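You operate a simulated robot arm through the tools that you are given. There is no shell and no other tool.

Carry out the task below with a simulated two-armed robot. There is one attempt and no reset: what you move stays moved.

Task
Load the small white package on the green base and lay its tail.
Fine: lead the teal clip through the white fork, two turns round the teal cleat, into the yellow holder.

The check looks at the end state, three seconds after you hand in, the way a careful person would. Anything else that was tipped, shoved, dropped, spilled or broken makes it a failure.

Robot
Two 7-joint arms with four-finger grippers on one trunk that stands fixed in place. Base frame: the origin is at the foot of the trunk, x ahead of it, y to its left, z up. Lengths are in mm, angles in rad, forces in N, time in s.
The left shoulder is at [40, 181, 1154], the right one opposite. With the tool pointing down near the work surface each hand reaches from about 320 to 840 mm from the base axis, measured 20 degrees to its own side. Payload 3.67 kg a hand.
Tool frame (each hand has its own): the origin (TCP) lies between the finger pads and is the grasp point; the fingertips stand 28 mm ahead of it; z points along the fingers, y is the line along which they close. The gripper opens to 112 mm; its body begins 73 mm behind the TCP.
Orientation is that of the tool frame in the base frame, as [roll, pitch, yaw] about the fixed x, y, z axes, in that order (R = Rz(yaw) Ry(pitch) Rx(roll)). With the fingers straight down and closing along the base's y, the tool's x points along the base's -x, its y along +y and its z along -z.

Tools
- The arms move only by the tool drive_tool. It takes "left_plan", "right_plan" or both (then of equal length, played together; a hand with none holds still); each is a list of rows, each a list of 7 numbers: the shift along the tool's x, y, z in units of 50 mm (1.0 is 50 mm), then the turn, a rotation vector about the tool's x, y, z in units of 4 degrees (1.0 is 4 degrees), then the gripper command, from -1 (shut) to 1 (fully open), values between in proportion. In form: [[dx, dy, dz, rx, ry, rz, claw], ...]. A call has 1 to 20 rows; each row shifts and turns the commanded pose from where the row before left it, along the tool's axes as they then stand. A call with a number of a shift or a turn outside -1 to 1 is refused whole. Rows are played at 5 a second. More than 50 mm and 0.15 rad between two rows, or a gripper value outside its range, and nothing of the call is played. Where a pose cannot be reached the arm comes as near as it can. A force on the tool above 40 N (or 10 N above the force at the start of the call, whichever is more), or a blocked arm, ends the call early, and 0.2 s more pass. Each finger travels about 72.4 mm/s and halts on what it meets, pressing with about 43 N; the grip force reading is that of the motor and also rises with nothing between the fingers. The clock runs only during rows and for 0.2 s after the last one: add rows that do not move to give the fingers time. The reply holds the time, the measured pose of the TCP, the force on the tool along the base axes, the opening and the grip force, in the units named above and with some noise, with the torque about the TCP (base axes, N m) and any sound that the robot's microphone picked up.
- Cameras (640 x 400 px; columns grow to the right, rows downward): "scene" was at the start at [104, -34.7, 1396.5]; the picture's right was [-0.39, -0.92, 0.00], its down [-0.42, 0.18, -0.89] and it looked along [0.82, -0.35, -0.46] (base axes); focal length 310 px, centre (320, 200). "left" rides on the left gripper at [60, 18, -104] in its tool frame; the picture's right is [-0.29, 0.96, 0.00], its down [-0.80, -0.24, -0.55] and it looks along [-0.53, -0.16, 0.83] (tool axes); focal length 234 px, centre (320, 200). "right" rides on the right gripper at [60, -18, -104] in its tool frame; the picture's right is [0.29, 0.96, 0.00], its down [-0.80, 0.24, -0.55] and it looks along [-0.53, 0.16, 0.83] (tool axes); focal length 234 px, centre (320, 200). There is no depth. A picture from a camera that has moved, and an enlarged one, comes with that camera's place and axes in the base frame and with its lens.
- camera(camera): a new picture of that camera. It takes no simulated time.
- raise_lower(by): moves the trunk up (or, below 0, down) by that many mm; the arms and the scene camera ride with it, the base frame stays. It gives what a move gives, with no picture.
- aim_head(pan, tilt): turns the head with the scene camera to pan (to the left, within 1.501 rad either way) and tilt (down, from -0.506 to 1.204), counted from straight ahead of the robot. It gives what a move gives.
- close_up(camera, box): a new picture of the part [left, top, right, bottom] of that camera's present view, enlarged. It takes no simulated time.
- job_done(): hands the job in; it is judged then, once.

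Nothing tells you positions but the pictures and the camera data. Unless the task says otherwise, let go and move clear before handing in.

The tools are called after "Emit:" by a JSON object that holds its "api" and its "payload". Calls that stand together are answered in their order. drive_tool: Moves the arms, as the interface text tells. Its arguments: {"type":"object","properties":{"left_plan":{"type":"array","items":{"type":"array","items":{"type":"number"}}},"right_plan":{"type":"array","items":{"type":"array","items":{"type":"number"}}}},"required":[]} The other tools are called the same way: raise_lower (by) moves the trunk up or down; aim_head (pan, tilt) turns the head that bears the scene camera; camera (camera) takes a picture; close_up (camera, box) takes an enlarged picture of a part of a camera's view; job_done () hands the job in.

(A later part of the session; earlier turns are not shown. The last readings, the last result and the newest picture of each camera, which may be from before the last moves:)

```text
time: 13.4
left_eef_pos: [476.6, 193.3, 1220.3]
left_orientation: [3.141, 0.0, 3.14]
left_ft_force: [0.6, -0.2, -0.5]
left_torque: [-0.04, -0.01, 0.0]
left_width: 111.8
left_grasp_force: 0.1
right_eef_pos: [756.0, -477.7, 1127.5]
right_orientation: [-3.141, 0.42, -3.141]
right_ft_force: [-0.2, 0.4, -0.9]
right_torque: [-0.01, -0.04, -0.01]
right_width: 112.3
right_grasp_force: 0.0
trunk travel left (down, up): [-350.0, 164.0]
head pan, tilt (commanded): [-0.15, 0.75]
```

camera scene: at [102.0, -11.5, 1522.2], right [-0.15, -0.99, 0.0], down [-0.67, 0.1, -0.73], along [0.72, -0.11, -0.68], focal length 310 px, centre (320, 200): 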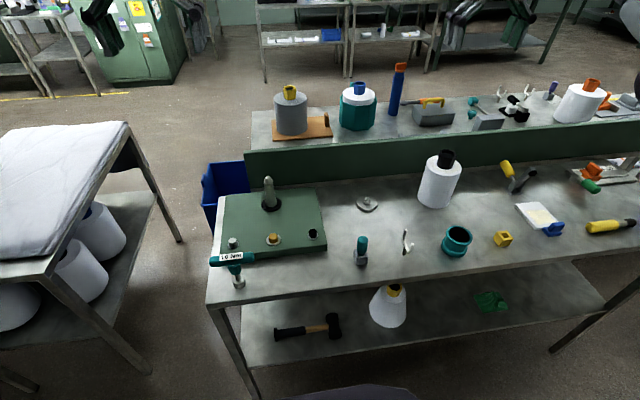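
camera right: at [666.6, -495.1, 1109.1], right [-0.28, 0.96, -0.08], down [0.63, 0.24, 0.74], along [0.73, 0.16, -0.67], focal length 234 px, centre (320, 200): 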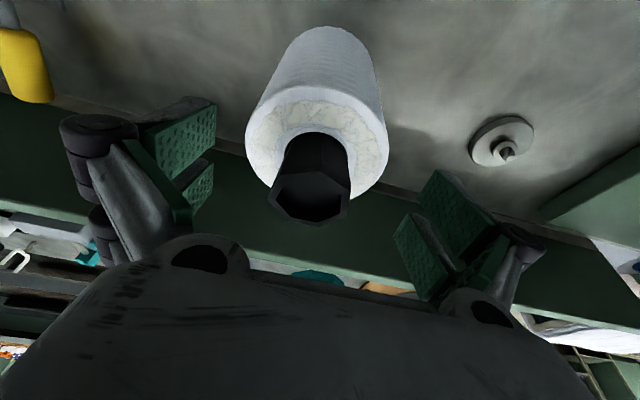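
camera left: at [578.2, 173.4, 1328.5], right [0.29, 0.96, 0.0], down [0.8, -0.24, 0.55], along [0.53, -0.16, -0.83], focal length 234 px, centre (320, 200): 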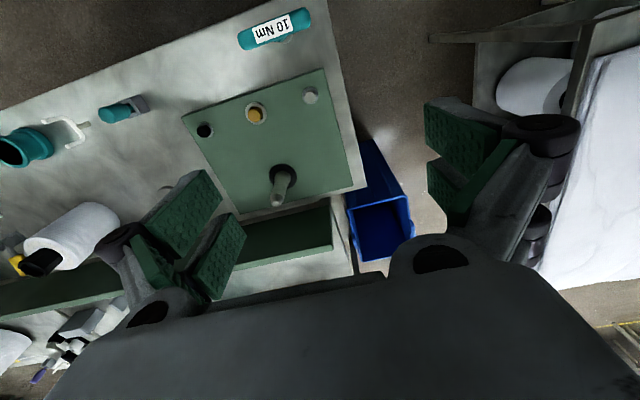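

Emit:
{"api": "drive_tool", "payload": {"right_plan": [[0.214, -0.007, 0.678, 0, 0, 0, 1], [0.214, -0.007, 0.678, 0, 0, 0, 1], [0.214, -0.007, 0.678, 0, 0, 0, 1], [0, 0, 0, 0, 0, 0, 1]]}}

Emit:
{"api": "camera", "payload": {"camera": "right"}}

Emit:
{"api": "close_up", "payload": {"camera": "scene", "box": [370, 60, 530, 200]}}

Emit:
{"api": "close_up", "payload": {"camera": "right", "box": [180, 20, 460, 260]}}

```text
time: 14.4
left_eef_pos: [477.7, 192.9, 1220.3]
left_orientation: [-3.141, -0.001, 3.142]
left_ft_force: [-1.0, 0.3, 0.0]
left_torque: [0.02, 0.0, -0.01]
left_width: 111.9
left_grasp_force: 0.0
right_eef_pos: [766.0, -480.2, 1022.2]
right_orientation: [3.14, 0.419, -3.141]
right_ft_force: [-0.3, -0.5, 0.4]
right_torque: [0.02, -0.02, 0.01]
right_width: 112.1
right_grasp_force: 0.1
trunk travel left (down, up): [-350.0, 164.0]
head pan, tilt (commanded): [-0.15, 0.75]
```

```text
taken
camera right: at [668.1, -499.7, 1092.3], right [-0.26, 0.96, -0.12], down [0.5, 0.24, 0.83], along [0.82, 0.16, -0.54], focal length 234 px, centre (320, 200)
```

right: 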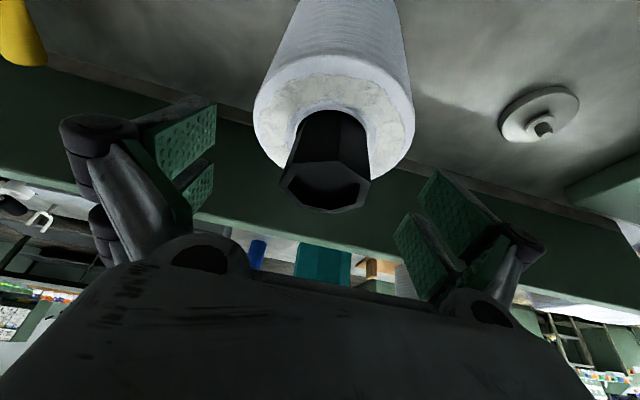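

```text
2.86 times, centred on (450, 130) of scene
camera zoom: at [101.5, -11.3, 1446.5], right [-0.15, -0.99, 0.0], down [-0.67, 0.1, -0.73], along [0.72, -0.11, -0.68], focal length 886 px, centre (-51, 400)
```

zoom: 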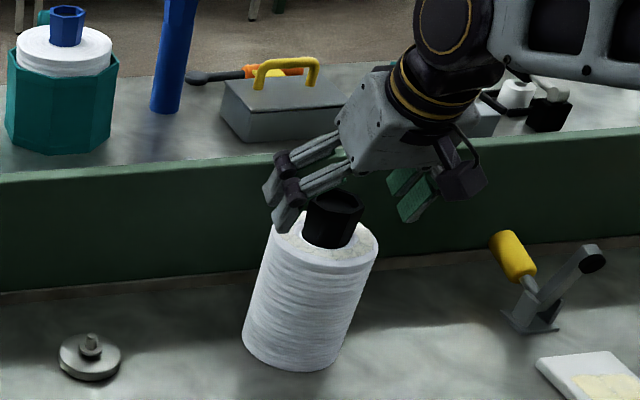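

```text
1.67 times, centred on (320, 140) of right
camera zoom: at [668.1, -499.7, 1092.3], right [-0.26, 0.96, -0.12], down [0.5, 0.24, 0.83], along [0.82, 0.16, -0.54], focal length 390 px, centre (320, 300)
```

zoom: 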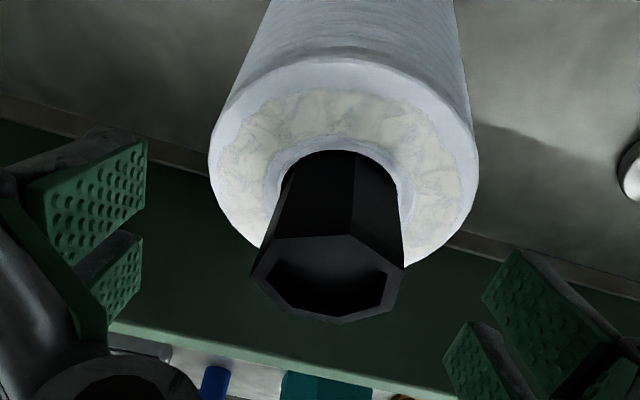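

The core sits between the open fingers, within a few mm of the TCP. I nudge 2 mm to +y and 4 mm down, then close.

Emit:
{"api": "drive_tool", "payload": {"right_plan": [[0.033, 0.04, 0.073, 0, 0, 0, 1], [0, 0, 0, 0, 0, 0, 0.2], [0, 0, 0, 0, 0, 0, -0.3], [0, 0, 0, 0, 0, 0, -1], [0, 0, 0, 0, 0, 0, -1], [0, 0, 0, 0, 0, 0, -1], [0, 0, 0, 0, 0, 0, -1]]}}

Emit:
{"api": "camera", "payload": {"camera": "right"}}

Emit:
{"api": "close_up", "payload": {"camera": "scene", "box": [370, 60, 530, 200]}}

```text
time: 16.1
left_eef_pos: [477.6, 193.4, 1220.4]
left_orientation: [-3.141, -0.001, 3.14]
left_ft_force: [0.3, 0.4, -0.1]
left_torque: [-0.01, 0.0, 0.0]
left_width: 112.2
left_grasp_force: 0.2
right_eef_pos: [766.4, -478.8, 1017.4]
right_orientation: [3.139, 0.42, -3.14]
right_ft_force: [0.4, 0.0, -0.2]
right_torque: [0.02, -0.03, 0.0]
right_width: 46.8
right_grasp_force: 42.8
trunk travel left (down, up): [-350.0, 164.0]
head pan, tilt (commanded): [-0.15, 0.75]
```

```text
taken
camera right: at [668.7, -496.7, 1088.3], right [-0.26, 0.96, -0.12], down [0.5, 0.24, 0.83], along [0.82, 0.16, -0.54], focal length 234 px, centre (320, 200)
```

right: 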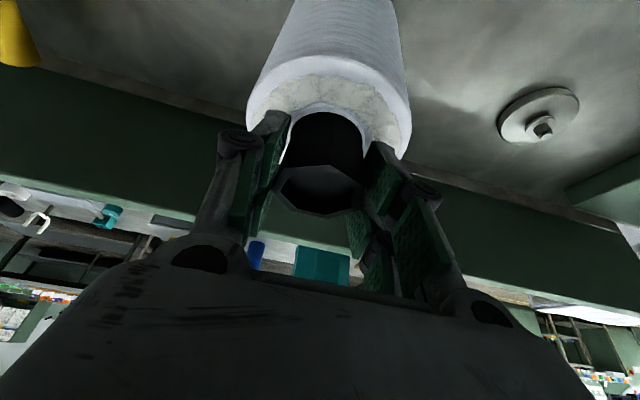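

```text
2.86 times, centred on (450, 130) of scene
camera zoom: at [101.9, -11.4, 1446.5], right [-0.15, -0.99, 0.0], down [-0.67, 0.1, -0.73], along [0.72, -0.11, -0.68], focal length 886 px, centre (-51, 400)
```

zoom: 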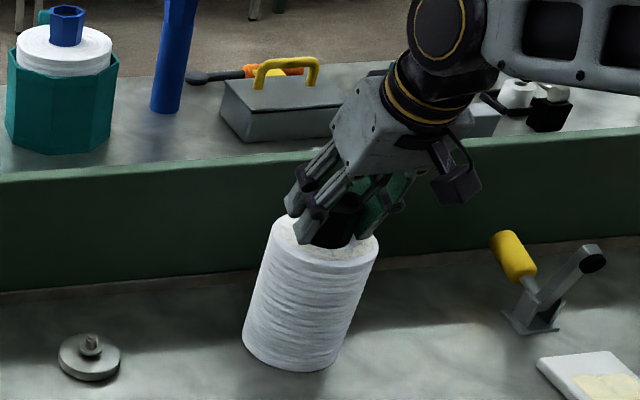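

The core is gripped at 46.8 mm with 43 N. I lift 25 mm first and check whether it hangs straight.

Emit:
{"api": "drive_tool", "payload": {"right_plan": [[-0.05, 0, -0.114, 0, 0, 0, -1], [-0.05, 0, -0.114, 0, 0, 0, -1], [-0.1, 0, -0.228, 0, 0, 0, -1], [0, 0, 0, 0, 0, 0, -1], [0, 0, 0, 0, 0, 0, -1]]}}

Emit:
{"api": "camera", "payload": {"camera": "right"}}

Emit:
{"api": "close_up", "payload": {"camera": "scene", "box": [370, 60, 530, 200]}}

```text
time: 17.2
left_eef_pos: [476.8, 193.4, 1220.5]
left_orientation: [3.141, 0.0, 3.142]
left_ft_force: [0.0, -0.5, 0.6]
left_torque: [-0.01, 0.01, 0.0]
left_width: 112.2
left_grasp_force: 0.0
right_eef_pos: [766.4, -477.9, 1042.6]
right_orientation: [-3.141, 0.419, 3.141]
right_ft_force: [0.0, -0.2, -1.4]
right_torque: [-0.02, -0.01, 0.0]
right_width: 46.5
right_grasp_force: 42.7
trunk travel left (down, up): [-350.0, 164.0]
head pan, tilt (commanded): [-0.15, 0.75]
```

```text
taken
camera right: at [668.3, -496.1, 1113.0], right [-0.26, 0.96, -0.12], down [0.5, 0.24, 0.83], along [0.82, 0.16, -0.54], focal length 234 px, centre (320, 200)
```

right: 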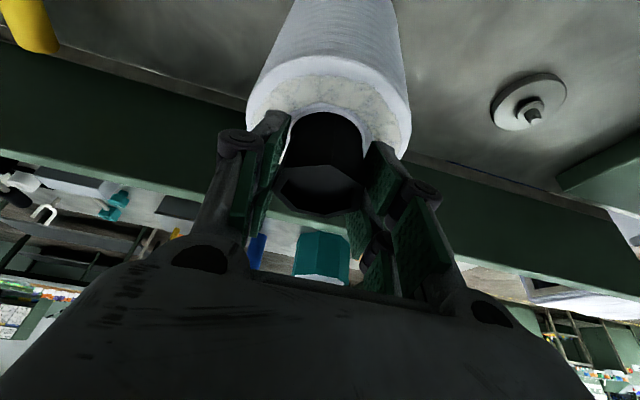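

```text
2.86 times, centred on (450, 130) of scene
camera zoom: at [102.0, -11.6, 1446.5], right [-0.15, -0.99, 0.0], down [-0.67, 0.1, -0.73], along [0.72, -0.11, -0.68], focal length 886 px, centre (-51, 400)
```

zoom: 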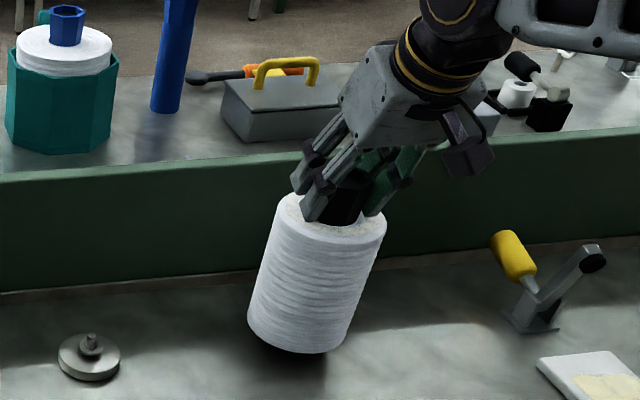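

The package hangs straight, weighs little and leaves the bench cleanly. I lift it to well above the spindle height and carry it across.

Emit:
{"api": "drive_tool", "payload": {"right_plan": [[-0.285, 0, -0.64, 0, 0, 0, -1], [-0.285, 0, -0.64, 0, 0, 0, -1], [-0.285, 0, -0.64, 0, 0, 0, -1], [-0.285, 0, -0.64, 0, 0, 0, -1], [0, 0, 0, 0, 0, 0, -1]]}}

Emit:
{"api": "camera", "payload": {"camera": "scene"}}

```text
time: 18.4
left_eef_pos: [478.3, 192.9, 1219.3]
left_orientation: [-3.139, 0.001, -3.141]
left_ft_force: [-0.2, 0.4, 0.2]
left_torque: [-0.01, 0.02, -0.01]
left_width: 111.9
left_grasp_force: 0.0
right_eef_pos: [767.7, -477.2, 1185.6]
right_orientation: [-3.141, 0.42, 3.14]
right_ft_force: [-0.1, 0.1, -1.8]
right_torque: [0.01, 0.02, 0.0]
right_width: 46.5
right_grasp_force: 43.3
trunk travel left (down, up): [-350.0, 164.0]
head pan, tilt (commanded): [-0.15, 0.75]
```

```text
taken
camera scene: at [102.4, -11.9, 1446.4], right [-0.15, -0.99, 0.0], down [-0.67, 0.1, -0.73], along [0.72, -0.11, -0.68], focal length 310 px, centre (320, 200)
```

scene: 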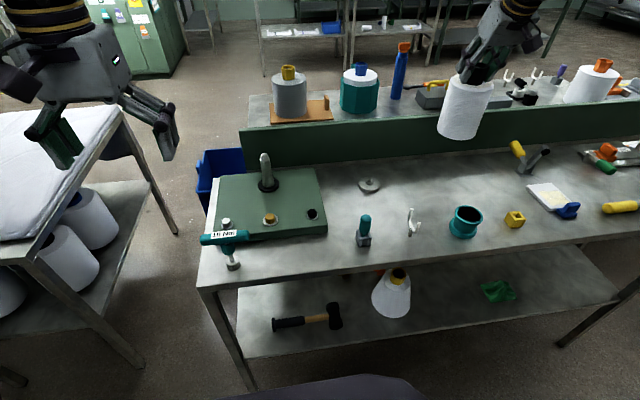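

Emit:
{"api": "drive_tool", "payload": {"right_plan": [[-0.019, 0.72, 0.008, 0, 0, 0, -1], [-0.019, 0.72, 0.008, 0, 0, 0, -1], [-0.019, 0.72, 0.008, 0, 0, 0, -1], [-0.019, 0.72, 0.008, 0, 0, 0, -1], [-0.019, 0.72, 0.008, 0, 0, 0, -1], [-0.019, 0.72, 0.008, 0, 0, 0, -1], [-0.019, 0.72, 0.008, 0, 0, 0, -1], [-0.019, 0.72, 0.008, 0, 0, 0, -1], [-0.019, 0.72, 0.008, 0, 0, 0, -1], [-0.019, 0.72, 0.008, 0, 0, 0, -1], [-0.019, 0.72, 0.008, 0, 0, 0, -1], [-0.019, 0.72, 0.008, 0, 0, 0, -1], [0, 0, 0, 0, 0, 0, -1]]}}

Emit:
{"api": "camera", "payload": {"camera": "scene"}}

Emit:
{"api": "camera", "payload": {"camera": "left"}}

Emit:
{"api": "camera", "payload": {"camera": "right"}}

```text
time: 21.2
left_eef_pos: [477.3, 193.4, 1219.6]
left_orientation: [3.141, 0.0, 3.141]
left_ft_force: [0.0, -0.1, 0.1]
left_torque: [0.0, 0.03, 0.0]
left_width: 112.3
left_grasp_force: 0.0
right_eef_pos: [684.6, -125.2, 1171.7]
right_orientation: [3.139, 0.42, 3.141]
right_ft_force: [-0.4, -0.6, -1.3]
right_torque: [-0.01, 0.01, -0.01]
right_width: 46.4
right_grasp_force: 43.2
right hand out of reach, approached as far as the arm can: row 7, 8, 9, 10, 11, 12
trunk travel left (down, up): [-350.0, 164.0]
head pan, tilt (commanded): [-0.15, 0.75]
```

```text
taken
camera scene: at [102.1, -11.7, 1446.5], right [-0.15, -0.99, 0.0], down [-0.67, 0.1, -0.73], along [0.72, -0.11, -0.68], focal length 310 px, centre (320, 200)
```

scene: 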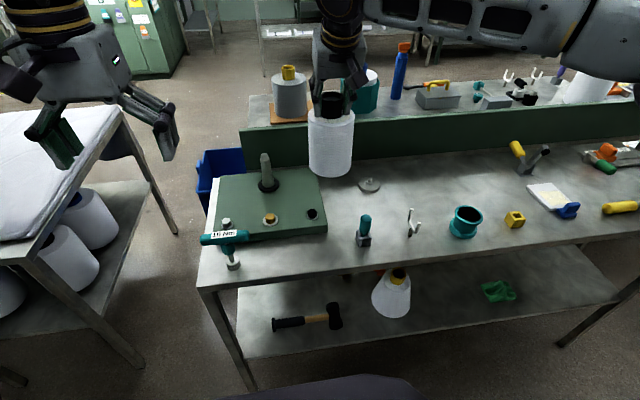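

```text
taken
camera left: at [417.6, 210.7, 1323.8], right [0.29, 0.96, 0.0], down [0.8, -0.24, 0.55], along [0.53, -0.16, -0.83], focal length 234 px, centre (320, 200)
```

left: 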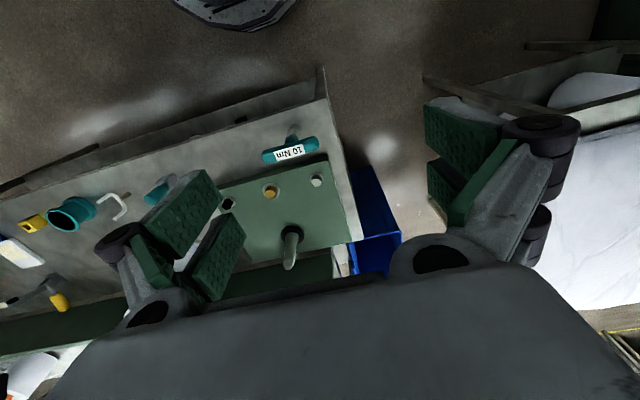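

```text
taken
camera right: at [587.1, -143.0, 1242.8], right [-0.26, 0.96, -0.12], down [0.5, 0.24, 0.83], along [0.82, 0.16, -0.54], focal length 234 px, centre (320, 200)
```

right: 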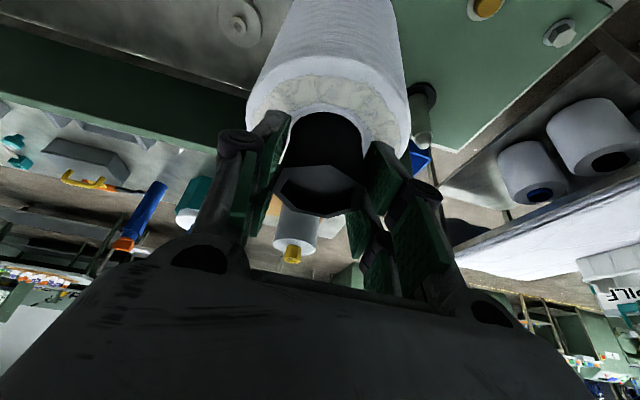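

The arm stopped near (685, -125): this is not a distance limit but probably a wrist joint limit from keeping the hand's yaw fixed while swinging inward. I'll turn the hand about the vertical with the arm's swing (the package just spins) and try again.

Emit:
{"api": "drive_tool", "payload": {"right_plan": [[0, 0, 0, -0.4067, 0, -0.9135, -1], [0, 0, 0, -0.4067, 0, -0.9135, -1], [0, 0, 0, -0.4067, 0, -0.9135, -1], [0, 0, 0, -0.4067, 0, -0.9135, -1], [0, 0, 0, -0.4067, 0, -0.9135, -1], [0, 0, 0, -0.4067, 0, -0.9135, -1], [0, 0, 0, 0, 0, 0, -1]]}}

```text
time: 22.9
left_eef_pos: [476.8, 194.1, 1219.8]
left_orientation: [3.141, -0.001, 3.141]
left_ft_force: [-0.3, -0.6, 0.5]
left_torque: [0.01, -0.04, 0.01]
left_width: 111.7
left_grasp_force: 0.1
right_eef_pos: [685.8, -126.4, 1173.4]
right_orientation: [3.141, 0.42, -2.723]
right_ft_force: [0.5, 0.3, -1.7]
right_torque: [-0.01, 0.01, -0.01]
right_width: 46.4
right_grasp_force: 43.2
trunk travel left (down, up): [-350.0, 164.0]
head pan, tilt (commanded): [-0.15, 0.75]
```

Yaw turned to +24°. Now I raise a little more for safety and move toward the spindle in steps.

Emit:
{"api": "drive_tool", "payload": {"right_plan": [[-0.2, 0, -0.45, 0, 0, 0, -1], [-0.566, 0.41, 0.208, 0, 0, 0, -1], [-0.566, 0.41, 0.208, 0, 0, 0, -1], [-0.566, 0.41, 0.208, 0, 0, 0, -1], [0, 0, 0, 0, 0, 0, -1]]}}

```text
time: 24.1
left_eef_pos: [478.0, 192.5, 1219.9]
left_orientation: [3.141, -0.001, -3.14]
left_ft_force: [0.8, -0.4, 0.3]
left_torque: [0.02, -0.01, -0.01]
left_width: 111.9
left_grasp_force: 0.2
right_eef_pos: [686.1, -98.1, 1195.2]
right_orientation: [3.14, 0.42, -2.725]
right_ft_force: [-0.5, 0.2, -1.2]
right_torque: [-0.02, -0.02, -0.03]
right_width: 46.4
right_grasp_force: 43.0
right hand out of reach, approached as far as the arm can: row 2, 3, 4
trunk travel left (down, up): [-350.0, 164.0]
head pan, tilt (commanded): [-0.15, 0.75]
```

Still blocked inward at this height. The hand is high relative to the shoulder here, so I'll raise the trunk 150 mm (the hand then works lower relative to the shoulder) and test again.

Emit:
{"api": "raise_lower", "payload": {"by": 150}}

Emit:
{"api": "drive_tool", "payload": {"right_plan": [[-0.566, 0.41, 0.208, 0, 0, 0, -1], [-0.566, 0.41, 0.208, 0, 0, 0, -1], [0, 0, 0, 0, 0, 0, -1]]}}

```text
time: 25.8
left_eef_pos: [477.8, 193.3, 1370.5]
left_orientation: [-3.14, 0.001, 3.141]
left_ft_force: [-0.4, -0.6, 0.1]
left_torque: [0.01, -0.01, 0.0]
left_width: 112.0
left_grasp_force: 0.0
right_eef_pos: [685.6, -98.1, 1346.2]
right_orientation: [3.141, 0.42, -2.722]
right_ft_force: [1.4, -0.2, -1.5]
right_torque: [-0.05, 0.0, 0.02]
right_width: 46.4
right_grasp_force: 43.1
trunk travel left (down, up): [-500.0, 14.0]
head pan, tilt (commanded): [-0.15, 0.75]
```

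```text
time: 26.6
left_eef_pos: [477.6, 192.7, 1371.3]
left_orientation: [3.14, 0.0, -3.141]
left_ft_force: [0.5, 0.5, -0.4]
left_torque: [-0.02, 0.04, 0.01]
left_width: 111.9
left_grasp_force: 0.0
right_eef_pos: [682.6, -93.0, 1345.0]
right_orientation: [3.141, 0.423, -2.725]
right_ft_force: [0.5, 0.0, -1.7]
right_torque: [0.0, -0.03, 0.04]
right_width: 46.3
right_grasp_force: 43.1
right hand out of reach, approached as far as the arm can: row 1, 2
trunk travel left (down, up): [-500.0, 14.0]
head pan, tilt (commanded): [-0.15, 0.75]
```

Emit:
{"api": "drive_tool", "payload": {"right_plan": [[0.29, 0, 0.66, 0, 0, 0, -1], [0.29, 0, 0.66, 0, 0, 0, -1], [0.29, 0, 0.66, 0, 0, 0, -1], [-0.566, 0.41, 0.208, 0, 0, 0, -1], [-0.566, 0.41, 0.208, 0, 0, 0, -1], [0, 0, 0, 0, 0, 0, -1]]}}

Emit:
{"api": "camera", "payload": {"camera": "scene"}}

```text
time: 28.0
left_eef_pos: [477.0, 193.0, 1370.6]
left_orientation: [3.14, 0.0, 3.141]
left_ft_force: [-0.1, -0.2, 0.0]
left_torque: [0.02, 0.01, 0.0]
left_width: 111.7
left_grasp_force: 0.1
right_eef_pos: [672.7, -85.3, 1247.1]
right_orientation: [3.14, 0.423, -2.723]
right_ft_force: [0.1, 1.0, -0.9]
right_torque: [0.0, 0.02, -0.02]
right_width: 46.3
right_grasp_force: 43.0
right hand out of reach, approached as far as the arm can: row 4, 5
trunk travel left (down, up): [-500.0, 14.0]
head pan, tilt (commanded): [-0.15, 0.75]
```

```text
taken
camera scene: at [102.2, -11.5, 1597.2], right [-0.15, -0.99, 0.0], down [-0.67, 0.1, -0.73], along [0.72, -0.11, -0.68], focal length 310 px, centre (320, 200)
```

scene: 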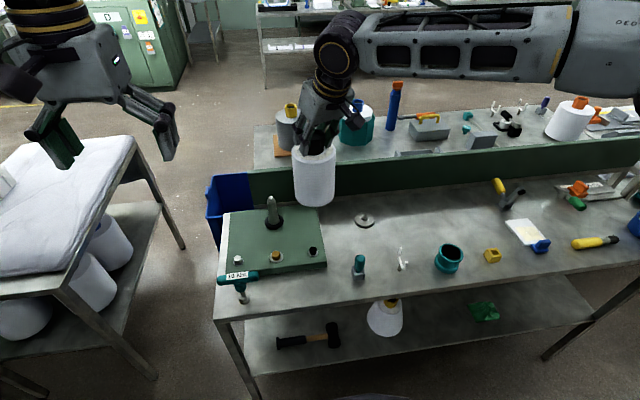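

The scene view shows the right elbow swung far out to the side, so the forearm points inward and the reach shrinks. I'll look at the arm itself to understand its posture.

Emit:
{"api": "aim_head", "payload": {"pan": -0.75, "tilt": 0.35}}

Emit:
{"api": "camera", "payload": {"camera": "scene"}}

```text
time: 29.0
left_eef_pos: [478.2, 193.4, 1371.2]
left_orientation: [-3.141, -0.001, -3.141]
left_ft_force: [-0.8, -0.3, -0.3]
left_torque: [0.01, -0.01, 0.0]
left_width: 111.8
left_grasp_force: 0.1
right_eef_pos: [671.8, -85.6, 1246.2]
right_orientation: [3.139, 0.423, -2.722]
right_ft_force: [0.5, -0.1, -0.6]
right_torque: [-0.02, 0.0, 0.0]
right_width: 46.3
right_grasp_force: 43.4
trunk travel left (down, up): [-500.0, 14.0]
head pan, tilt (commanded): [-0.75, 0.351]
```

```text
taken
camera scene: at [88.2, -62.3, 1632.9], right [-0.68, -0.73, 0.0], down [-0.25, 0.23, -0.94], along [0.69, -0.64, -0.34], focal length 310 px, centre (320, 200)
```

scene: 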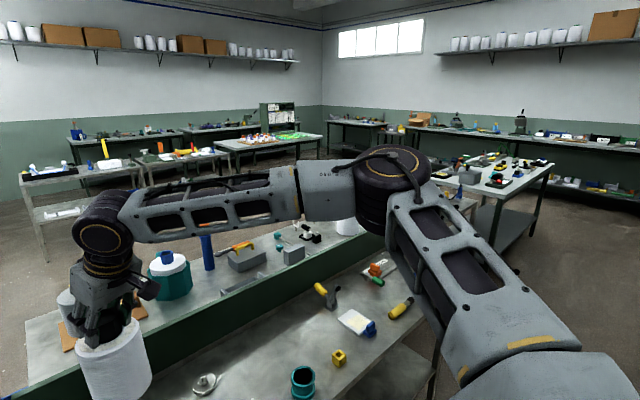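

I can see the posture: the upper arm points about 40° outward and the forearm swings inward, which seems to be a joint-limited configuration. Let me look at the left arm's posture too, to compare.

Emit:
{"api": "aim_head", "payload": {"pan": 0.75, "tilt": 0.35}}

Emit:
{"api": "camera", "payload": {"camera": "scene"}}

```text
time: 30.6
left_eef_pos: [477.0, 193.6, 1370.6]
left_orientation: [3.14, 0.0, 3.141]
left_ft_force: [0.2, -0.3, -1.1]
left_torque: [-0.01, -0.02, 0.0]
left_width: 112.1
left_grasp_force: 0.1
right_eef_pos: [672.3, -84.9, 1247.9]
right_orientation: [3.14, 0.423, -2.722]
right_ft_force: [0.4, -0.3, -1.0]
right_torque: [0.03, -0.02, -0.02]
right_width: 46.3
right_grasp_force: 42.7
trunk travel left (down, up): [-500.0, 14.0]
head pan, tilt (commanded): [0.75, 0.351]
```

```text
taken
camera scene: at [88.2, 64.4, 1632.9], right [0.68, -0.73, 0.0], down [-0.25, -0.23, -0.94], along [0.69, 0.64, -0.34], focal length 310 px, centre (320, 200)
```

scene: 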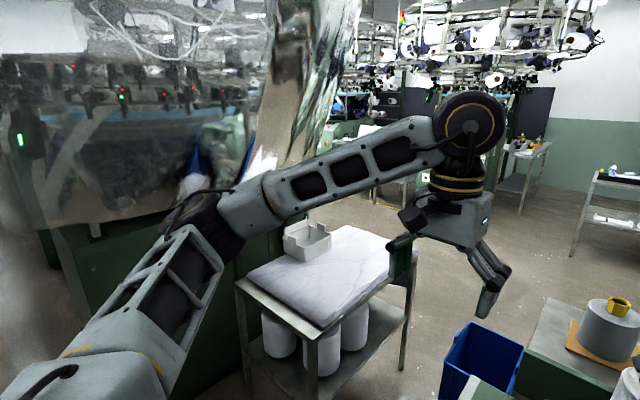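

Both arms run with the elbow out to the side. I'll try again with the trunk high: unwind the yaw, swing out to where the arm is well extended, then come inward along x ≈ 780 at a lower height relative to the shoulder.

Emit:
{"api": "drive_tool", "payload": {"right_plan": [[0, 0, 0, 0.4067, 0, 0.9135, -1], [0, 0, 0, 0.4067, 0, 0.9135, -1], [0, 0, 0, 0.4067, 0, 0.9135, -1], [0, 0, 0, 0.4067, 0, 0.9135, -1], [0, 0, 0, 0.4067, 0, 0.9135, -1], [0, 0, 0, 0.4067, 0, 0.9135, -1], [0, 0, 0, 0, 0, 0, -1]]}}

```text
time: 32.2
left_eef_pos: [476.1, 193.6, 1370.2]
left_orientation: [-3.14, 0.001, 3.141]
left_ft_force: [-0.2, -0.4, 0.8]
left_torque: [0.02, 0.0, -0.03]
left_width: 112.0
left_grasp_force: 0.0
right_eef_pos: [659.0, -103.0, 1251.1]
right_orientation: [3.138, 0.423, 3.139]
right_ft_force: [0.6, -0.6, -0.5]
right_torque: [0.0, -0.01, 0.01]
right_width: 46.4
right_grasp_force: 43.3
right hand out of reach, approached as far as the arm can: row 1, 2, 3, 4, 5, 6
trunk travel left (down, up): [-500.0, 14.0]
head pan, tilt (commanded): [0.75, 0.351]
```

Turning the yaw back made the reach worse, so more positive yaw should help. I'll turn the hand to about +56° and test the inward motion again.

Emit:
{"api": "drive_tool", "payload": {"right_plan": [[0, 0, 0, -0.4067, 0, -0.9135, -1], [0, 0, 0, -0.4067, 0, -0.9135, -1], [0, 0, 0, -0.4067, 0, -0.9135, -1], [0, 0, 0, -0.4067, 0, -0.9135, -1], [0, 0, 0, -0.4067, 0, -0.9135, -1], [0, 0, 0, -0.4067, 0, -0.9135, -1], [0, 0, 0, -0.4067, 0, -0.9135, -1], [0, 0, 0, -0.4067, 0, -0.9135, -1], [0, 0, 0, -0.4067, 0, -0.9135, -1], [0, 0, 0, -0.4067, 0, -0.9135, -1], [0, 0, 0, -0.4067, 0, -0.9135, -1], [0, 0, 0, -0.4067, 0, -0.9135, -1], [0, 0, 0, -0.4067, 0, -0.9135, -1], [0, 0, 0, -0.4067, 0, -0.9135, -1], [0, 0, 0, 0, 0, 0, -1]]}}

```text
time: 35.4
left_eef_pos: [476.5, 193.7, 1371.7]
left_orientation: [-3.14, 0.0, -3.141]
left_ft_force: [-1.0, -0.4, 0.3]
left_torque: [-0.04, 0.04, 0.0]
left_width: 112.2
left_grasp_force: 0.1
right_eef_pos: [659.8, -104.8, 1249.7]
right_orientation: [-3.14, 0.421, -2.165]
right_ft_force: [1.0, -0.6, -0.6]
right_torque: [0.01, -0.03, -0.01]
right_width: 46.6
right_grasp_force: 43.2
trunk travel left (down, up): [-500.0, 14.0]
head pan, tilt (commanded): [0.75, 0.351]
```

Emit:
{"api": "drive_tool", "payload": {"right_plan": [[-0.583, -0.052, 0.26, 0, 0, 0, -1], [-0.583, -0.052, 0.26, 0, 0, 0, -1], [-0.583, -0.052, 0.26, 0, 0, 0, -1], [-0.583, -0.052, 0.26, 0, 0, 0, -1], [0, 0, 0, 0, 0, 0, -1]]}}

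```text
time: 36.6
left_eef_pos: [476.8, 193.5, 1370.4]
left_orientation: [-3.141, 0.002, -3.142]
left_ft_force: [-0.1, -0.6, -0.2]
left_torque: [0.0, -0.03, -0.01]
left_width: 112.1
left_grasp_force: 0.1
right_eef_pos: [668.9, -72.7, 1257.6]
right_orientation: [-3.141, 0.421, -2.164]
right_ft_force: [-0.4, 0.1, -1.1]
right_torque: [-0.02, 0.01, 0.0]
right_width: 46.1
right_grasp_force: 42.7
right hand out of reach, approached as far as the arm can: row 1, 2, 3, 4
trunk travel left (down, up): [-500.0, 14.0]
head pan, tilt (commanded): [0.75, 0.351]
```

The limit fits a pinned elbow. Earlier the left hand reached well inward when the wrist was high above the shoulder, so I'll raise the hand and lower the trunk, then test the inward reach with a high wrist.

Emit:
{"api": "drive_tool", "payload": {"right_plan": [[-0.25, 0, -0.56, 0, 0, 0, -1], [-0.25, 0, -0.56, 0, 0, 0, -1], [-0.25, 0, -0.56, 0, 0, 0, -1], [-0.25, 0, -0.56, 0, 0, 0, -1], [-0.25, 0, -0.56, 0, 0, 0, -1], [0, 0, 0, 0, 0, 0, -1]]}}

Emit:
{"api": "aim_head", "payload": {"pan": -0.75, "tilt": 0.35}}

Emit:
{"api": "camera", "payload": {"camera": "scene"}}

```text
time: 38.0
left_eef_pos: [478.6, 192.5, 1369.7]
left_orientation: [3.141, 0.002, -3.141]
left_ft_force: [0.0, 0.3, 0.6]
left_torque: [-0.01, -0.01, -0.01]
left_width: 112.2
left_grasp_force: 0.0
right_eef_pos: [660.6, -80.3, 1397.6]
right_orientation: [-3.14, 0.424, -2.164]
right_ft_force: [0.5, -0.1, -0.5]
right_torque: [-0.02, 0.03, -0.01]
right_width: 46.4
right_grasp_force: 43.1
right hand out of reach, approached as far as the arm can: row 3, 4, 5
trunk travel left (down, up): [-500.0, 14.0]
head pan, tilt (commanded): [0.75, 0.351]
```

```text
time: 39.6
left_eef_pos: [476.1, 193.1, 1370.6]
left_orientation: [3.141, -0.002, -3.141]
left_ft_force: [0.3, -0.1, 0.9]
left_torque: [0.0, 0.02, -0.01]
left_width: 111.7
left_grasp_force: 0.1
right_eef_pos: [660.7, -80.2, 1398.6]
right_orientation: [-3.14, 0.425, -2.164]
right_ft_force: [0.5, -0.2, -2.1]
right_torque: [0.0, -0.01, 0.0]
right_width: 46.1
right_grasp_force: 42.6
trunk travel left (down, up): [-500.0, 14.0]
head pan, tilt (commanded): [-0.75, 0.351]
```

```text
taken
camera scene: at [88.1, -62.4, 1632.9], right [-0.68, -0.73, 0.0], down [-0.25, 0.23, -0.94], along [0.69, -0.64, -0.34], focal length 310 px, centre (320, 200)
```

scene: 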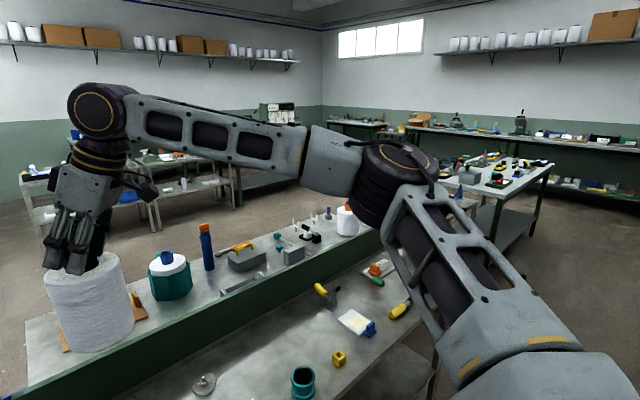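

The elbow stayed exactly where it was while the wrist rose, so it is pinned at limits. I'll bring the right hand (with the package) back outward to free space, then use the empty left arm to probe how the spindle position can be reached.

Emit:
{"api": "drive_tool", "payload": {"right_plan": [[0.72, -0.32, -0.21, 0, 0, 0, -1], [0.72, -0.32, -0.21, 0, 0, 0, -1], [0.72, -0.32, -0.21, 0, 0, 0, -1], [0.72, -0.32, -0.21, 0, 0, 0, -1], [0.72, -0.32, -0.21, 0, 0, 0, -1], [0.72, -0.32, -0.21, 0, 0, 0, -1], [0.72, -0.32, -0.21, 0, 0, 0, -1], [0.72, -0.32, -0.21, 0, 0, 0, -1], [0, 0, 0, 0, 0, 0, -1]]}}

Emit:
{"api": "aim_head", "payload": {"pan": 0.3, "tilt": 0.45}}

Emit:
{"api": "camera", "payload": {"camera": "scene"}}

```text
time: 41.6
left_eef_pos: [476.7, 194.2, 1370.8]
left_orientation: [3.141, 0.0, 3.139]
left_ft_force: [-0.2, -0.3, -0.5]
left_torque: [-0.01, 0.01, -0.03]
left_width: 112.0
left_grasp_force: 0.1
right_eef_pos: [596.5, -394.8, 1354.1]
right_orientation: [-3.141, 0.422, -2.164]
right_ft_force: [0.3, -0.3, -0.8]
right_torque: [0.02, 0.04, -0.02]
right_width: 46.1
right_grasp_force: 43.2
trunk travel left (down, up): [-500.0, 14.0]
head pan, tilt (commanded): [-0.75, 0.351]
```

```text
time: 42.9
left_eef_pos: [477.0, 193.8, 1370.9]
left_orientation: [3.14, -0.002, -3.141]
left_ft_force: [-0.2, -0.3, 0.8]
left_torque: [0.01, 0.01, 0.01]
left_width: 111.8
left_grasp_force: 0.2
right_eef_pos: [597.2, -394.8, 1354.0]
right_orientation: [-3.141, 0.42, -2.165]
right_ft_force: [-0.2, 0.3, -0.5]
right_torque: [0.02, 0.0, 0.02]
right_width: 46.4
right_grasp_force: 43.1
trunk travel left (down, up): [-500.0, 14.0]
head pan, tilt (commanded): [0.3, 0.45]
```

```text
taken
camera scene: at [108.0, 28.2, 1623.7], right [0.29, -0.96, 0.0], down [-0.42, -0.13, -0.9], along [0.86, 0.27, -0.44], focal length 310 px, centre (320, 200)
```

scene: 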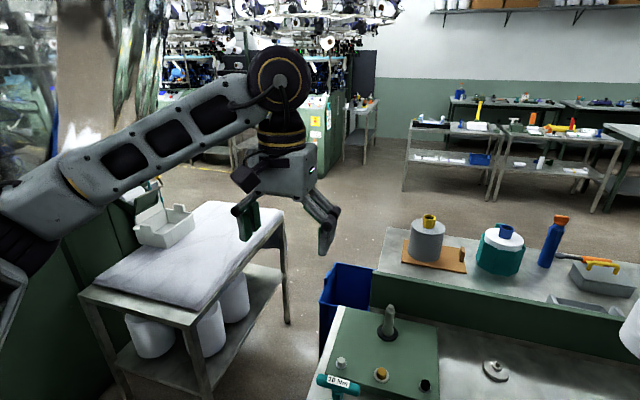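

Emit:
{"api": "drive_tool", "payload": {"left_plan": [[-0.6, -0.36, 0.26, 0, 0, 0, 1], [-0.6, -0.36, 0.26, 0, 0, 0, 1], [-0.6, -0.36, 0.26, 0, 0, 0, 1], [-0.6, -0.36, 0.26, 0, 0, 0, 1], [-0.6, -0.36, 0.26, 0, 0, 0, 1], [-0.6, -0.36, 0.26, 0, 0, 0, 1], [-0.6, -0.36, 0.26, 0, 0, 0, 1], [-0.6, -0.36, 0.26, 0, 0, 0, 1], [-0.6, -0.36, 0.26, 0, 0, 0, 1], [0, 0, 0, 0, 0, 0, 1]]}}

Emit:
{"api": "camera", "payload": {"camera": "scene"}}

```text
time: 45.1
left_eef_pos: [747.8, 33.8, 1253.9]
left_orientation: [-3.14, 0.001, -3.14]
left_ft_force: [0.4, 0.2, 0.1]
left_torque: [-0.05, 0.01, 0.03]
left_width: 111.9
left_grasp_force: 0.1
right_eef_pos: [597.1, -394.4, 1353.4]
right_orientation: [3.142, 0.42, -2.163]
right_ft_force: [-0.1, 0.4, -1.6]
right_torque: [0.0, 0.0, 0.03]
right_width: 46.3
right_grasp_force: 43.4
trunk travel left (down, up): [-500.0, 14.0]
head pan, tilt (commanded): [0.3, 0.45]
```

```text
taken
camera scene: at [107.9, 29.3, 1623.7], right [0.3, -0.96, 0.0], down [-0.42, -0.13, -0.9], along [0.86, 0.27, -0.44], focal length 310 px, centre (320, 200)
```

scene: 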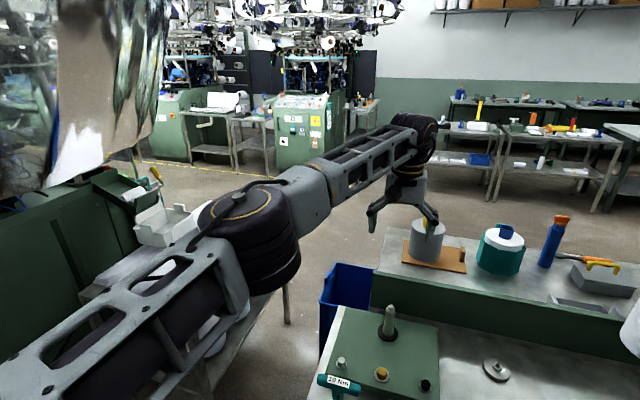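

The left arm reaches (748, 34) easily with a vertical tool, so the outward tilt was what pinned the right arm. I'll probe whether the left hand can reach exactly over the spindle and lower.

Emit:
{"api": "drive_tool", "payload": {"left_plan": [[-0.35, -0.05, 0.2, 0, 0, 0, 1], [-0.35, -0.05, 0.2, 0, 0, 0, 1], [0, 0, 0.4, 0, 0, 0, 1], [0, 0, 0.4, 0, 0, 0, 1], [0, 0, 0, 0, 0, 0, 1]]}}

```text
time: 46.3
left_eef_pos: [756.9, 35.1, 1195.5]
left_orientation: [-3.142, -0.001, -3.141]
left_ft_force: [-0.9, -0.7, -0.5]
left_torque: [0.03, 0.0, 0.01]
left_width: 112.1
left_grasp_force: 0.0
left hand out of reach, approached as far as the arm can: row 1, 2
right_eef_pos: [596.2, -395.0, 1354.3]
right_orientation: [-3.141, 0.422, -2.164]
right_ft_force: [-0.2, -0.1, -1.6]
right_torque: [0.04, 0.0, -0.02]
right_width: 46.1
right_grasp_force: 43.0
trunk travel left (down, up): [-500.0, 14.0]
head pan, tilt (commanded): [0.3, 0.45]
```

The left hand falls just 25 mm short with a vertical tool. A 12° outward tilt should close that gap, so I'll test it.

Emit:
{"api": "drive_tool", "payload": {"left_plan": [[0, 0, 0, 0, -1, 0, 1], [0, 0, 0, 0, -1, 0, 1], [0, 0, 0, 0, -1, 0, 1], [-0.25, -0.06, 0.05, 0, 0, 0, 1], [-0.25, -0.06, 0.05, 0, 0, 0, 1], [0, 0, 0, 0, 0, 0, 1]]}}

```text
time: 47.7
left_eef_pos: [784.1, 28.6, 1196.8]
left_orientation: [3.141, 0.208, 3.141]
left_ft_force: [-0.7, -0.2, -0.1]
left_torque: [-0.02, -0.01, -0.02]
left_width: 111.9
left_grasp_force: 0.1
right_eef_pos: [596.5, -394.6, 1355.3]
right_orientation: [3.14, 0.42, -2.164]
right_ft_force: [0.6, 0.7, -0.8]
right_torque: [-0.03, 0.0, 0.04]
right_width: 45.9
right_grasp_force: 43.5
trunk travel left (down, up): [-500.0, 14.0]
head pan, tilt (commanded): [0.3, 0.45]
```

Tilted 12°, the left hand reaches right over the spindle. I'll check that it can also descend there to the release height.

Emit:
{"api": "drive_tool", "payload": {"left_plan": [[0.159, 0, 0.75, 0, 0, 0, 1], [0.159, 0, 0.75, 0, 0, 0, 1], [0.159, 0, 0.75, 0, 0, 0, 1], [0, 0, 0, 0, 0, 0, 1]]}}

Emit:
{"api": "camera", "payload": {"camera": "left"}}

Emit:
{"api": "close_up", "payload": {"camera": "left", "box": [220, 60, 420, 240]}}

```text
time: 48.7
left_eef_pos: [782.9, 33.1, 1081.4]
left_orientation: [3.141, 0.209, 3.141]
left_ft_force: [0.7, 0.4, 0.4]
left_torque: [0.0, 0.0, -0.02]
left_width: 112.0
left_grasp_force: 0.1
right_eef_pos: [596.2, -395.4, 1353.4]
right_orientation: [3.141, 0.422, -2.163]
right_ft_force: [0.8, -0.3, -0.8]
right_torque: [-0.01, -0.01, 0.0]
right_width: 46.0
right_grasp_force: 42.5
trunk travel left (down, up): [-500.0, 14.0]
head pan, tilt (commanded): [0.3, 0.45]
```

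```text
taken
camera left: at [703.2, 50.4, 1171.3], right [0.28, 0.96, 0.06], down [0.66, -0.24, 0.71], along [0.69, -0.16, -0.7], focal length 234 px, centre (320, 200)
```

left: 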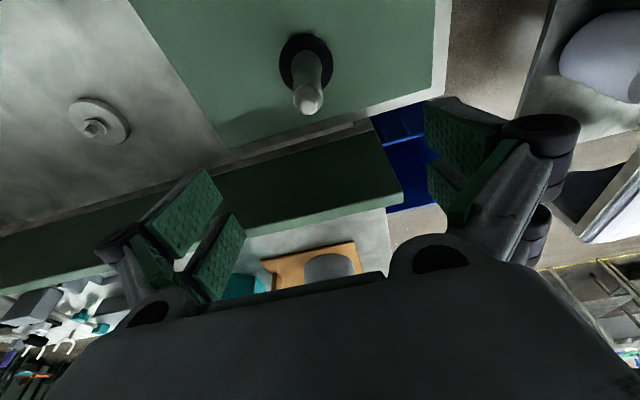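

```text
2.22 times, centred on (320, 150) of left
camera zoom: at [703.2, 50.4, 1171.3], right [0.28, 0.96, 0.06], down [0.66, -0.24, 0.71], along [0.69, -0.16, -0.7], focal length 520 px, centre (320, 311)
```

zoom: 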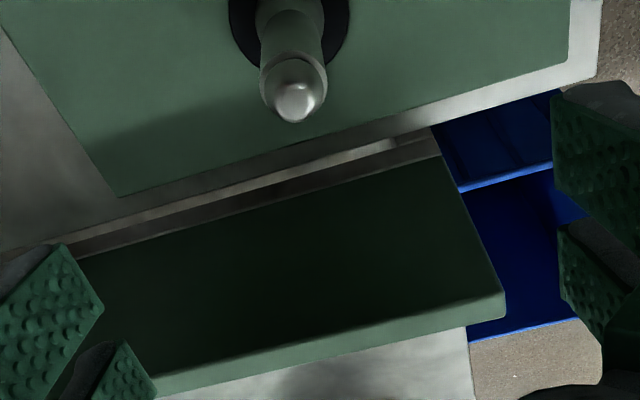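

The left hand can do the placing, and the spindle reads as (781, 30). So I'll hand over via the bench: the right hand sets the package down near (655, -175), between the clip and the green base, and the left picks it up. First I test that the left can reach over that spot.

Emit:
{"api": "drive_tool", "payload": {"left_plan": [[-0.166, 0, -0.783, 0, 0, 0, 1], [-0.166, 0, -0.783, 0, 0, 0, 1], [-0.166, 0, -0.783, 0, 0, 0, 1], [0.417, -0.693, -0.088, 0, 0, 0, 1], [0.417, -0.693, -0.088, 0, 0, 0, 1], [0.417, -0.693, -0.088, 0, 0, 0, 1], [0.417, -0.693, -0.088, 0, 0, 0, 1], [0.417, -0.693, -0.088, 0, 0, 0, 1], [0.417, -0.693, -0.088, 0, 0, 0, 1], [0, 0, 0, 0, 0, 0, 1]]}}

Emit:
{"api": "camera", "payload": {"camera": "left"}}

```text
time: 50.9
left_eef_pos: [656.7, -177.0, 1199.8]
left_orientation: [-3.14, 0.21, -3.139]
left_ft_force: [0.3, -0.8, 0.3]
left_torque: [-0.03, 0.02, -0.02]
left_width: 112.1
left_grasp_force: 0.1
right_eef_pos: [596.7, -394.8, 1353.7]
right_orientation: [3.141, 0.421, -2.164]
right_ft_force: [0.3, 0.1, -1.7]
right_torque: [0.01, 0.03, -0.01]
right_width: 46.2
right_grasp_force: 42.7
trunk travel left (down, up): [-500.0, 14.0]
head pan, tilt (commanded): [0.3, 0.45]
```

```text
taken
camera left: at [577.0, -160.0, 1288.6], right [0.28, 0.96, 0.06], down [0.67, -0.24, 0.71], along [0.69, -0.16, -0.7], focal length 234 px, centre (320, 200)
```

left: 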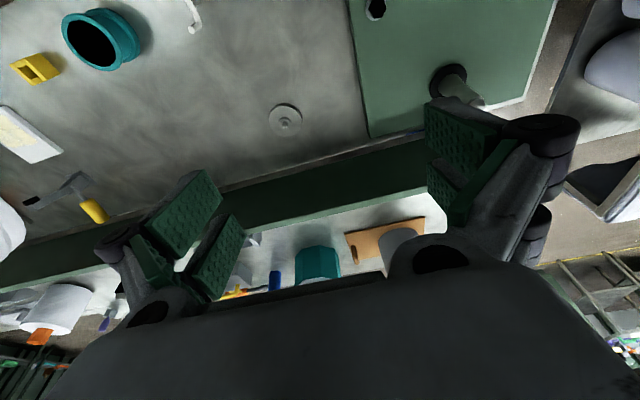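

The left hand reaches there too. Now I move the left hand out of the way and lower the trunk by 75 mm to suit both arms.

Emit:
{"api": "drive_tool", "payload": {"left_plan": [[0.304, 0.838, -0.246, 0, 0, 0, 1], [0.304, 0.838, -0.246, 0, 0, 0, 1], [0.304, 0.838, -0.246, 0, 0, 0, 1], [0.304, 0.838, -0.246, 0, 0, 0, 1], [0.304, 0.838, -0.246, 0, 0, 0, 1], [0.304, 0.838, -0.246, 0, 0, 0, 1], [0.304, 0.838, -0.246, 0, 0, 0, 1], [0.304, 0.838, -0.246, 0, 0, 0, 1], [0.304, 0.838, -0.246, 0, 0, 0, 1]]}}

Emit:
{"api": "raise_lower", "payload": {"by": -75}}

Emit:
{"api": "aim_head", "payload": {"pan": -0.2, "tilt": 0.65}}

Emit:
{"api": "camera", "payload": {"camera": "scene"}}

```text
time: 52.9
left_eef_pos: [499.6, 195.7, 1286.5]
left_orientation: [-3.139, 0.21, -3.141]
left_ft_force: [-0.4, 0.5, 0.6]
left_torque: [-0.07, -0.03, -0.04]
left_width: 111.9
left_grasp_force: 0.1
right_eef_pos: [596.4, -394.2, 1355.3]
right_orientation: [-3.141, 0.421, -2.165]
right_ft_force: [0.2, 1.1, -1.4]
right_torque: [-0.03, -0.03, -0.03]
right_width: 46.0
right_grasp_force: 42.7
trunk travel left (down, up): [-500.0, 14.0]
head pan, tilt (commanded): [0.3, 0.45]
```

```text
time: 54.0
left_eef_pos: [500.7, 195.1, 1208.8]
left_orientation: [-3.141, 0.21, -3.141]
left_ft_force: [0.1, -0.1, -0.3]
left_torque: [-0.02, 0.02, 0.0]
left_width: 111.7
left_grasp_force: 0.0
right_eef_pos: [595.8, -394.3, 1278.5]
right_orientation: [3.141, 0.422, -2.165]
right_ft_force: [-0.6, 0.5, -0.3]
right_torque: [-0.03, -0.02, 0.0]
right_width: 46.2
right_grasp_force: 42.8
trunk travel left (down, up): [-425.0, 89.0]
head pan, tilt (commanded): [0.3, 0.45]
```

```text
time: 55.0
left_eef_pos: [501.2, 193.4, 1210.8]
left_orientation: [-3.141, 0.21, 3.14]
left_ft_force: [-0.1, -0.3, -0.3]
left_torque: [0.04, -0.01, 0.01]
left_width: 111.9
left_grasp_force: 0.1
right_eef_pos: [596.7, -394.5, 1278.9]
right_orientation: [3.141, 0.422, -2.163]
right_ft_force: [0.7, 0.2, -0.4]
right_torque: [-0.01, 0.04, -0.02]
right_width: 46.0
right_grasp_force: 43.4
trunk travel left (down, up): [-425.0, 89.0]
head pan, tilt (commanded): [-0.201, 0.649]
```

```text
taken
camera scene: at [105.2, -16.5, 1530.7], right [-0.2, -0.98, 0.0], down [-0.59, 0.12, -0.8], along [0.78, -0.16, -0.6], focal length 310 px, centre (320, 200)
```

scene: 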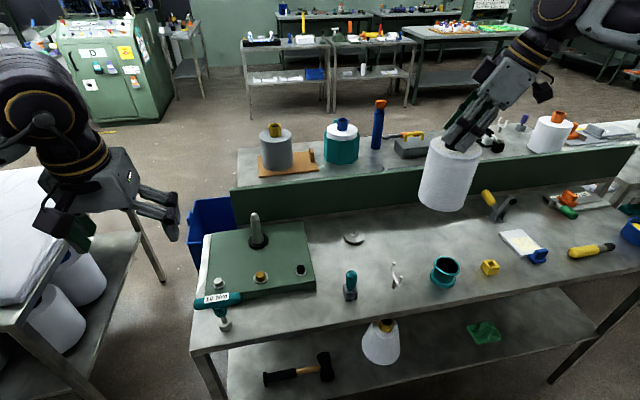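

Emit:
{"api": "drive_tool", "payload": {"right_plan": [[-0.48, 0.245, 0.681, 0, 0, 0, -1], [-0.48, 0.245, 0.681, 0, 0, 0, -1], [-0.48, 0.245, 0.681, 0, 0, 0, -1], [-0.48, 0.245, 0.681, 0, 0, 0, -1], [-0.48, 0.245, 0.681, 0, 0, 0, -1], [-0.48, 0.245, 0.681, 0, 0, 0, -1], [0, 0, 0, 0, 0, 0, -1]]}}

Emit:
{"api": "camera", "payload": {"camera": "scene"}}

Emit:
{"api": "camera", "payload": {"camera": "left"}}

```text
time: 56.5
left_eef_pos: [500.2, 192.9, 1211.4]
left_orientation: [3.141, 0.211, 3.141]
left_ft_force: [-0.5, -0.3, 0.2]
left_torque: [-0.02, 0.0, 0.02]
left_width: 112.2
left_grasp_force: 0.2
right_eef_pos: [653.4, -174.4, 1152.1]
right_orientation: [3.142, 0.423, -2.167]
right_ft_force: [0.8, -0.2, -1.5]
right_torque: [0.01, 0.0, 0.0]
right_width: 45.9
right_grasp_force: 43.0
trunk travel left (down, up): [-425.0, 89.0]
head pan, tilt (commanded): [-0.201, 0.649]
```

```text
taken
camera scene: at [104.4, -17.1, 1530.8], right [-0.2, -0.98, 0.0], down [-0.59, 0.12, -0.8], along [0.78, -0.16, -0.6], focal length 310 px, centre (320, 200)
```

scene: 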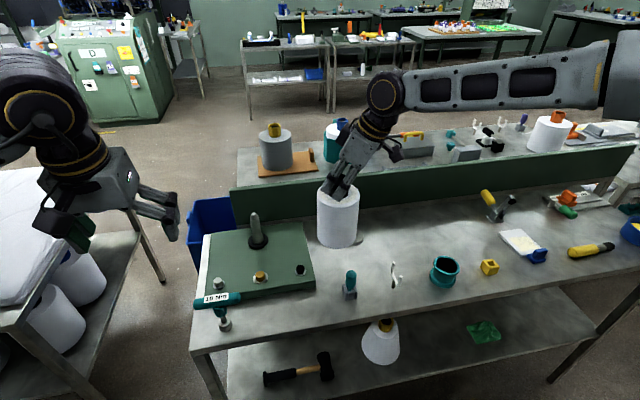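

```text
taken
camera left: at [420.2, 211.5, 1299.9], right [0.28, 0.96, 0.06], down [0.66, -0.24, 0.71], along [0.69, -0.16, -0.7], focal length 234 px, centre (320, 200)
```

left: 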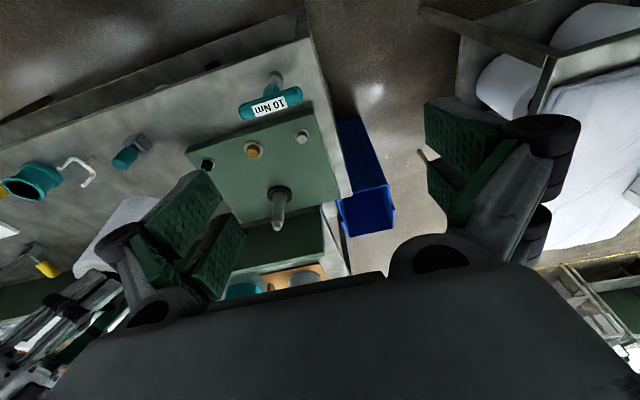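

The package is over the free spot. I descend most of the way, then check clearances before touching down.

Emit:
{"api": "drive_tool", "payload": {"right_plan": [[0.3, 0, 0.67, 0, 0, 0, -1], [0.3, 0, 0.67, 0, 0, 0, -1], [0.3, 0, 0.67, 0, 0, 0, -1], [0, 0, 0, 0, 0, 0, -1]]}}

Emit:
{"api": "close_up", "payload": {"camera": "scene", "box": [270, 130, 430, 310]}}

Emit:
{"api": "camera", "payload": {"camera": "right"}}

```text
time: 57.5
left_eef_pos: [501.4, 194.5, 1209.9]
left_orientation: [-3.141, 0.21, -3.141]
left_ft_force: [-0.2, 0.2, -0.3]
left_torque: [0.0, 0.04, 0.01]
left_width: 112.2
left_grasp_force: 0.2
right_eef_pos: [655.5, -174.7, 1042.5]
right_orientation: [-3.141, 0.42, -2.165]
right_ft_force: [0.6, -0.1, -0.6]
right_torque: [0.01, 0.04, -0.03]
right_width: 46.3
right_grasp_force: 42.7
trunk travel left (down, up): [-425.0, 89.0]
head pan, tilt (commanded): [-0.201, 0.649]
```

```text
2.22 times, centred on (350, 220) of scene
camera zoom: at [104.9, -16.2, 1530.8], right [-0.2, -0.98, 0.0], down [-0.59, 0.12, -0.8], along [0.78, -0.16, -0.6], focal length 689 px, centre (253, 156)
```

zoom: 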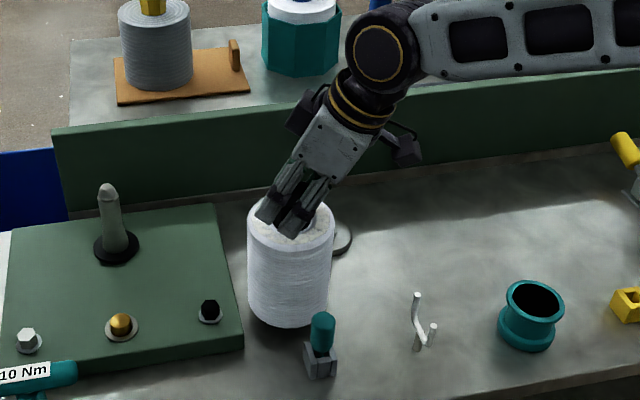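

```text
taken
camera right: at [616.0, -265.1, 1113.2], right [-0.94, 0.32, -0.12], down [0.08, 0.55, 0.83], along [0.33, 0.77, -0.54], focal length 234 px, centre (320, 200)
```

right: 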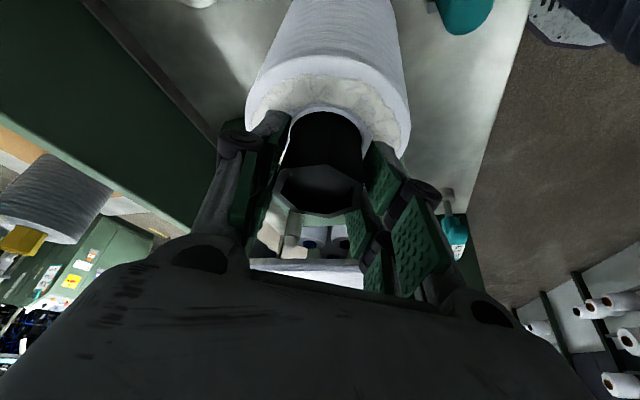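

Emit:
{"api": "drive_tool", "payload": {"right_plan": [[0.0407, 0, 0.0914, 0, 0, 0, -1], [0.0407, 0, 0.0914, 0, 0, 0, -1], [0.0407, 0, 0.0914, 0, 0, 0, -1], [0.0407, 0, 0.0914, 0, 0, 0, -1], [0.025, 0, 0.055, 0, 0, 0, -1], [0, 0, 0, 0, 0, 0, -1]]}}

Emit:
{"api": "close_up", "payload": {"camera": "scene", "box": [290, 180, 390, 310]}}

```text
time: 59.0
left_eef_pos: [500.6, 195.3, 1210.5]
left_orientation: [-3.141, 0.209, -3.141]
left_ft_force: [-0.1, 0.3, -0.8]
left_torque: [0.01, -0.01, 0.01]
left_width: 112.1
left_grasp_force: 0.1
right_eef_pos: [657.9, -175.5, 1018.3]
right_orientation: [3.141, 0.425, -2.165]
right_ft_force: [-0.4, -0.8, 1.3]
right_torque: [-0.05, 0.05, 0.03]
right_width: 46.2
right_grasp_force: 43.5
trunk travel left (down, up): [-425.0, 89.0]
head pan, tilt (commanded): [-0.201, 0.649]
```

```text
3.08 times, centred on (340, 245) of scene
camera zoom: at [104.9, -16.3, 1530.8], right [-0.2, -0.98, 0.0], down [-0.59, 0.12, -0.8], along [0.78, -0.16, -0.6], focal length 954 px, centre (258, 62)
```

zoom: 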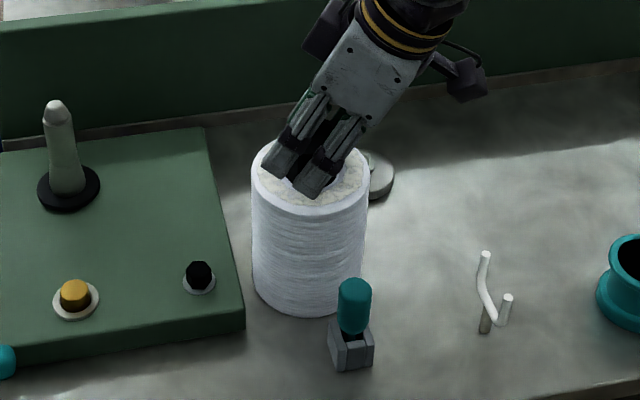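

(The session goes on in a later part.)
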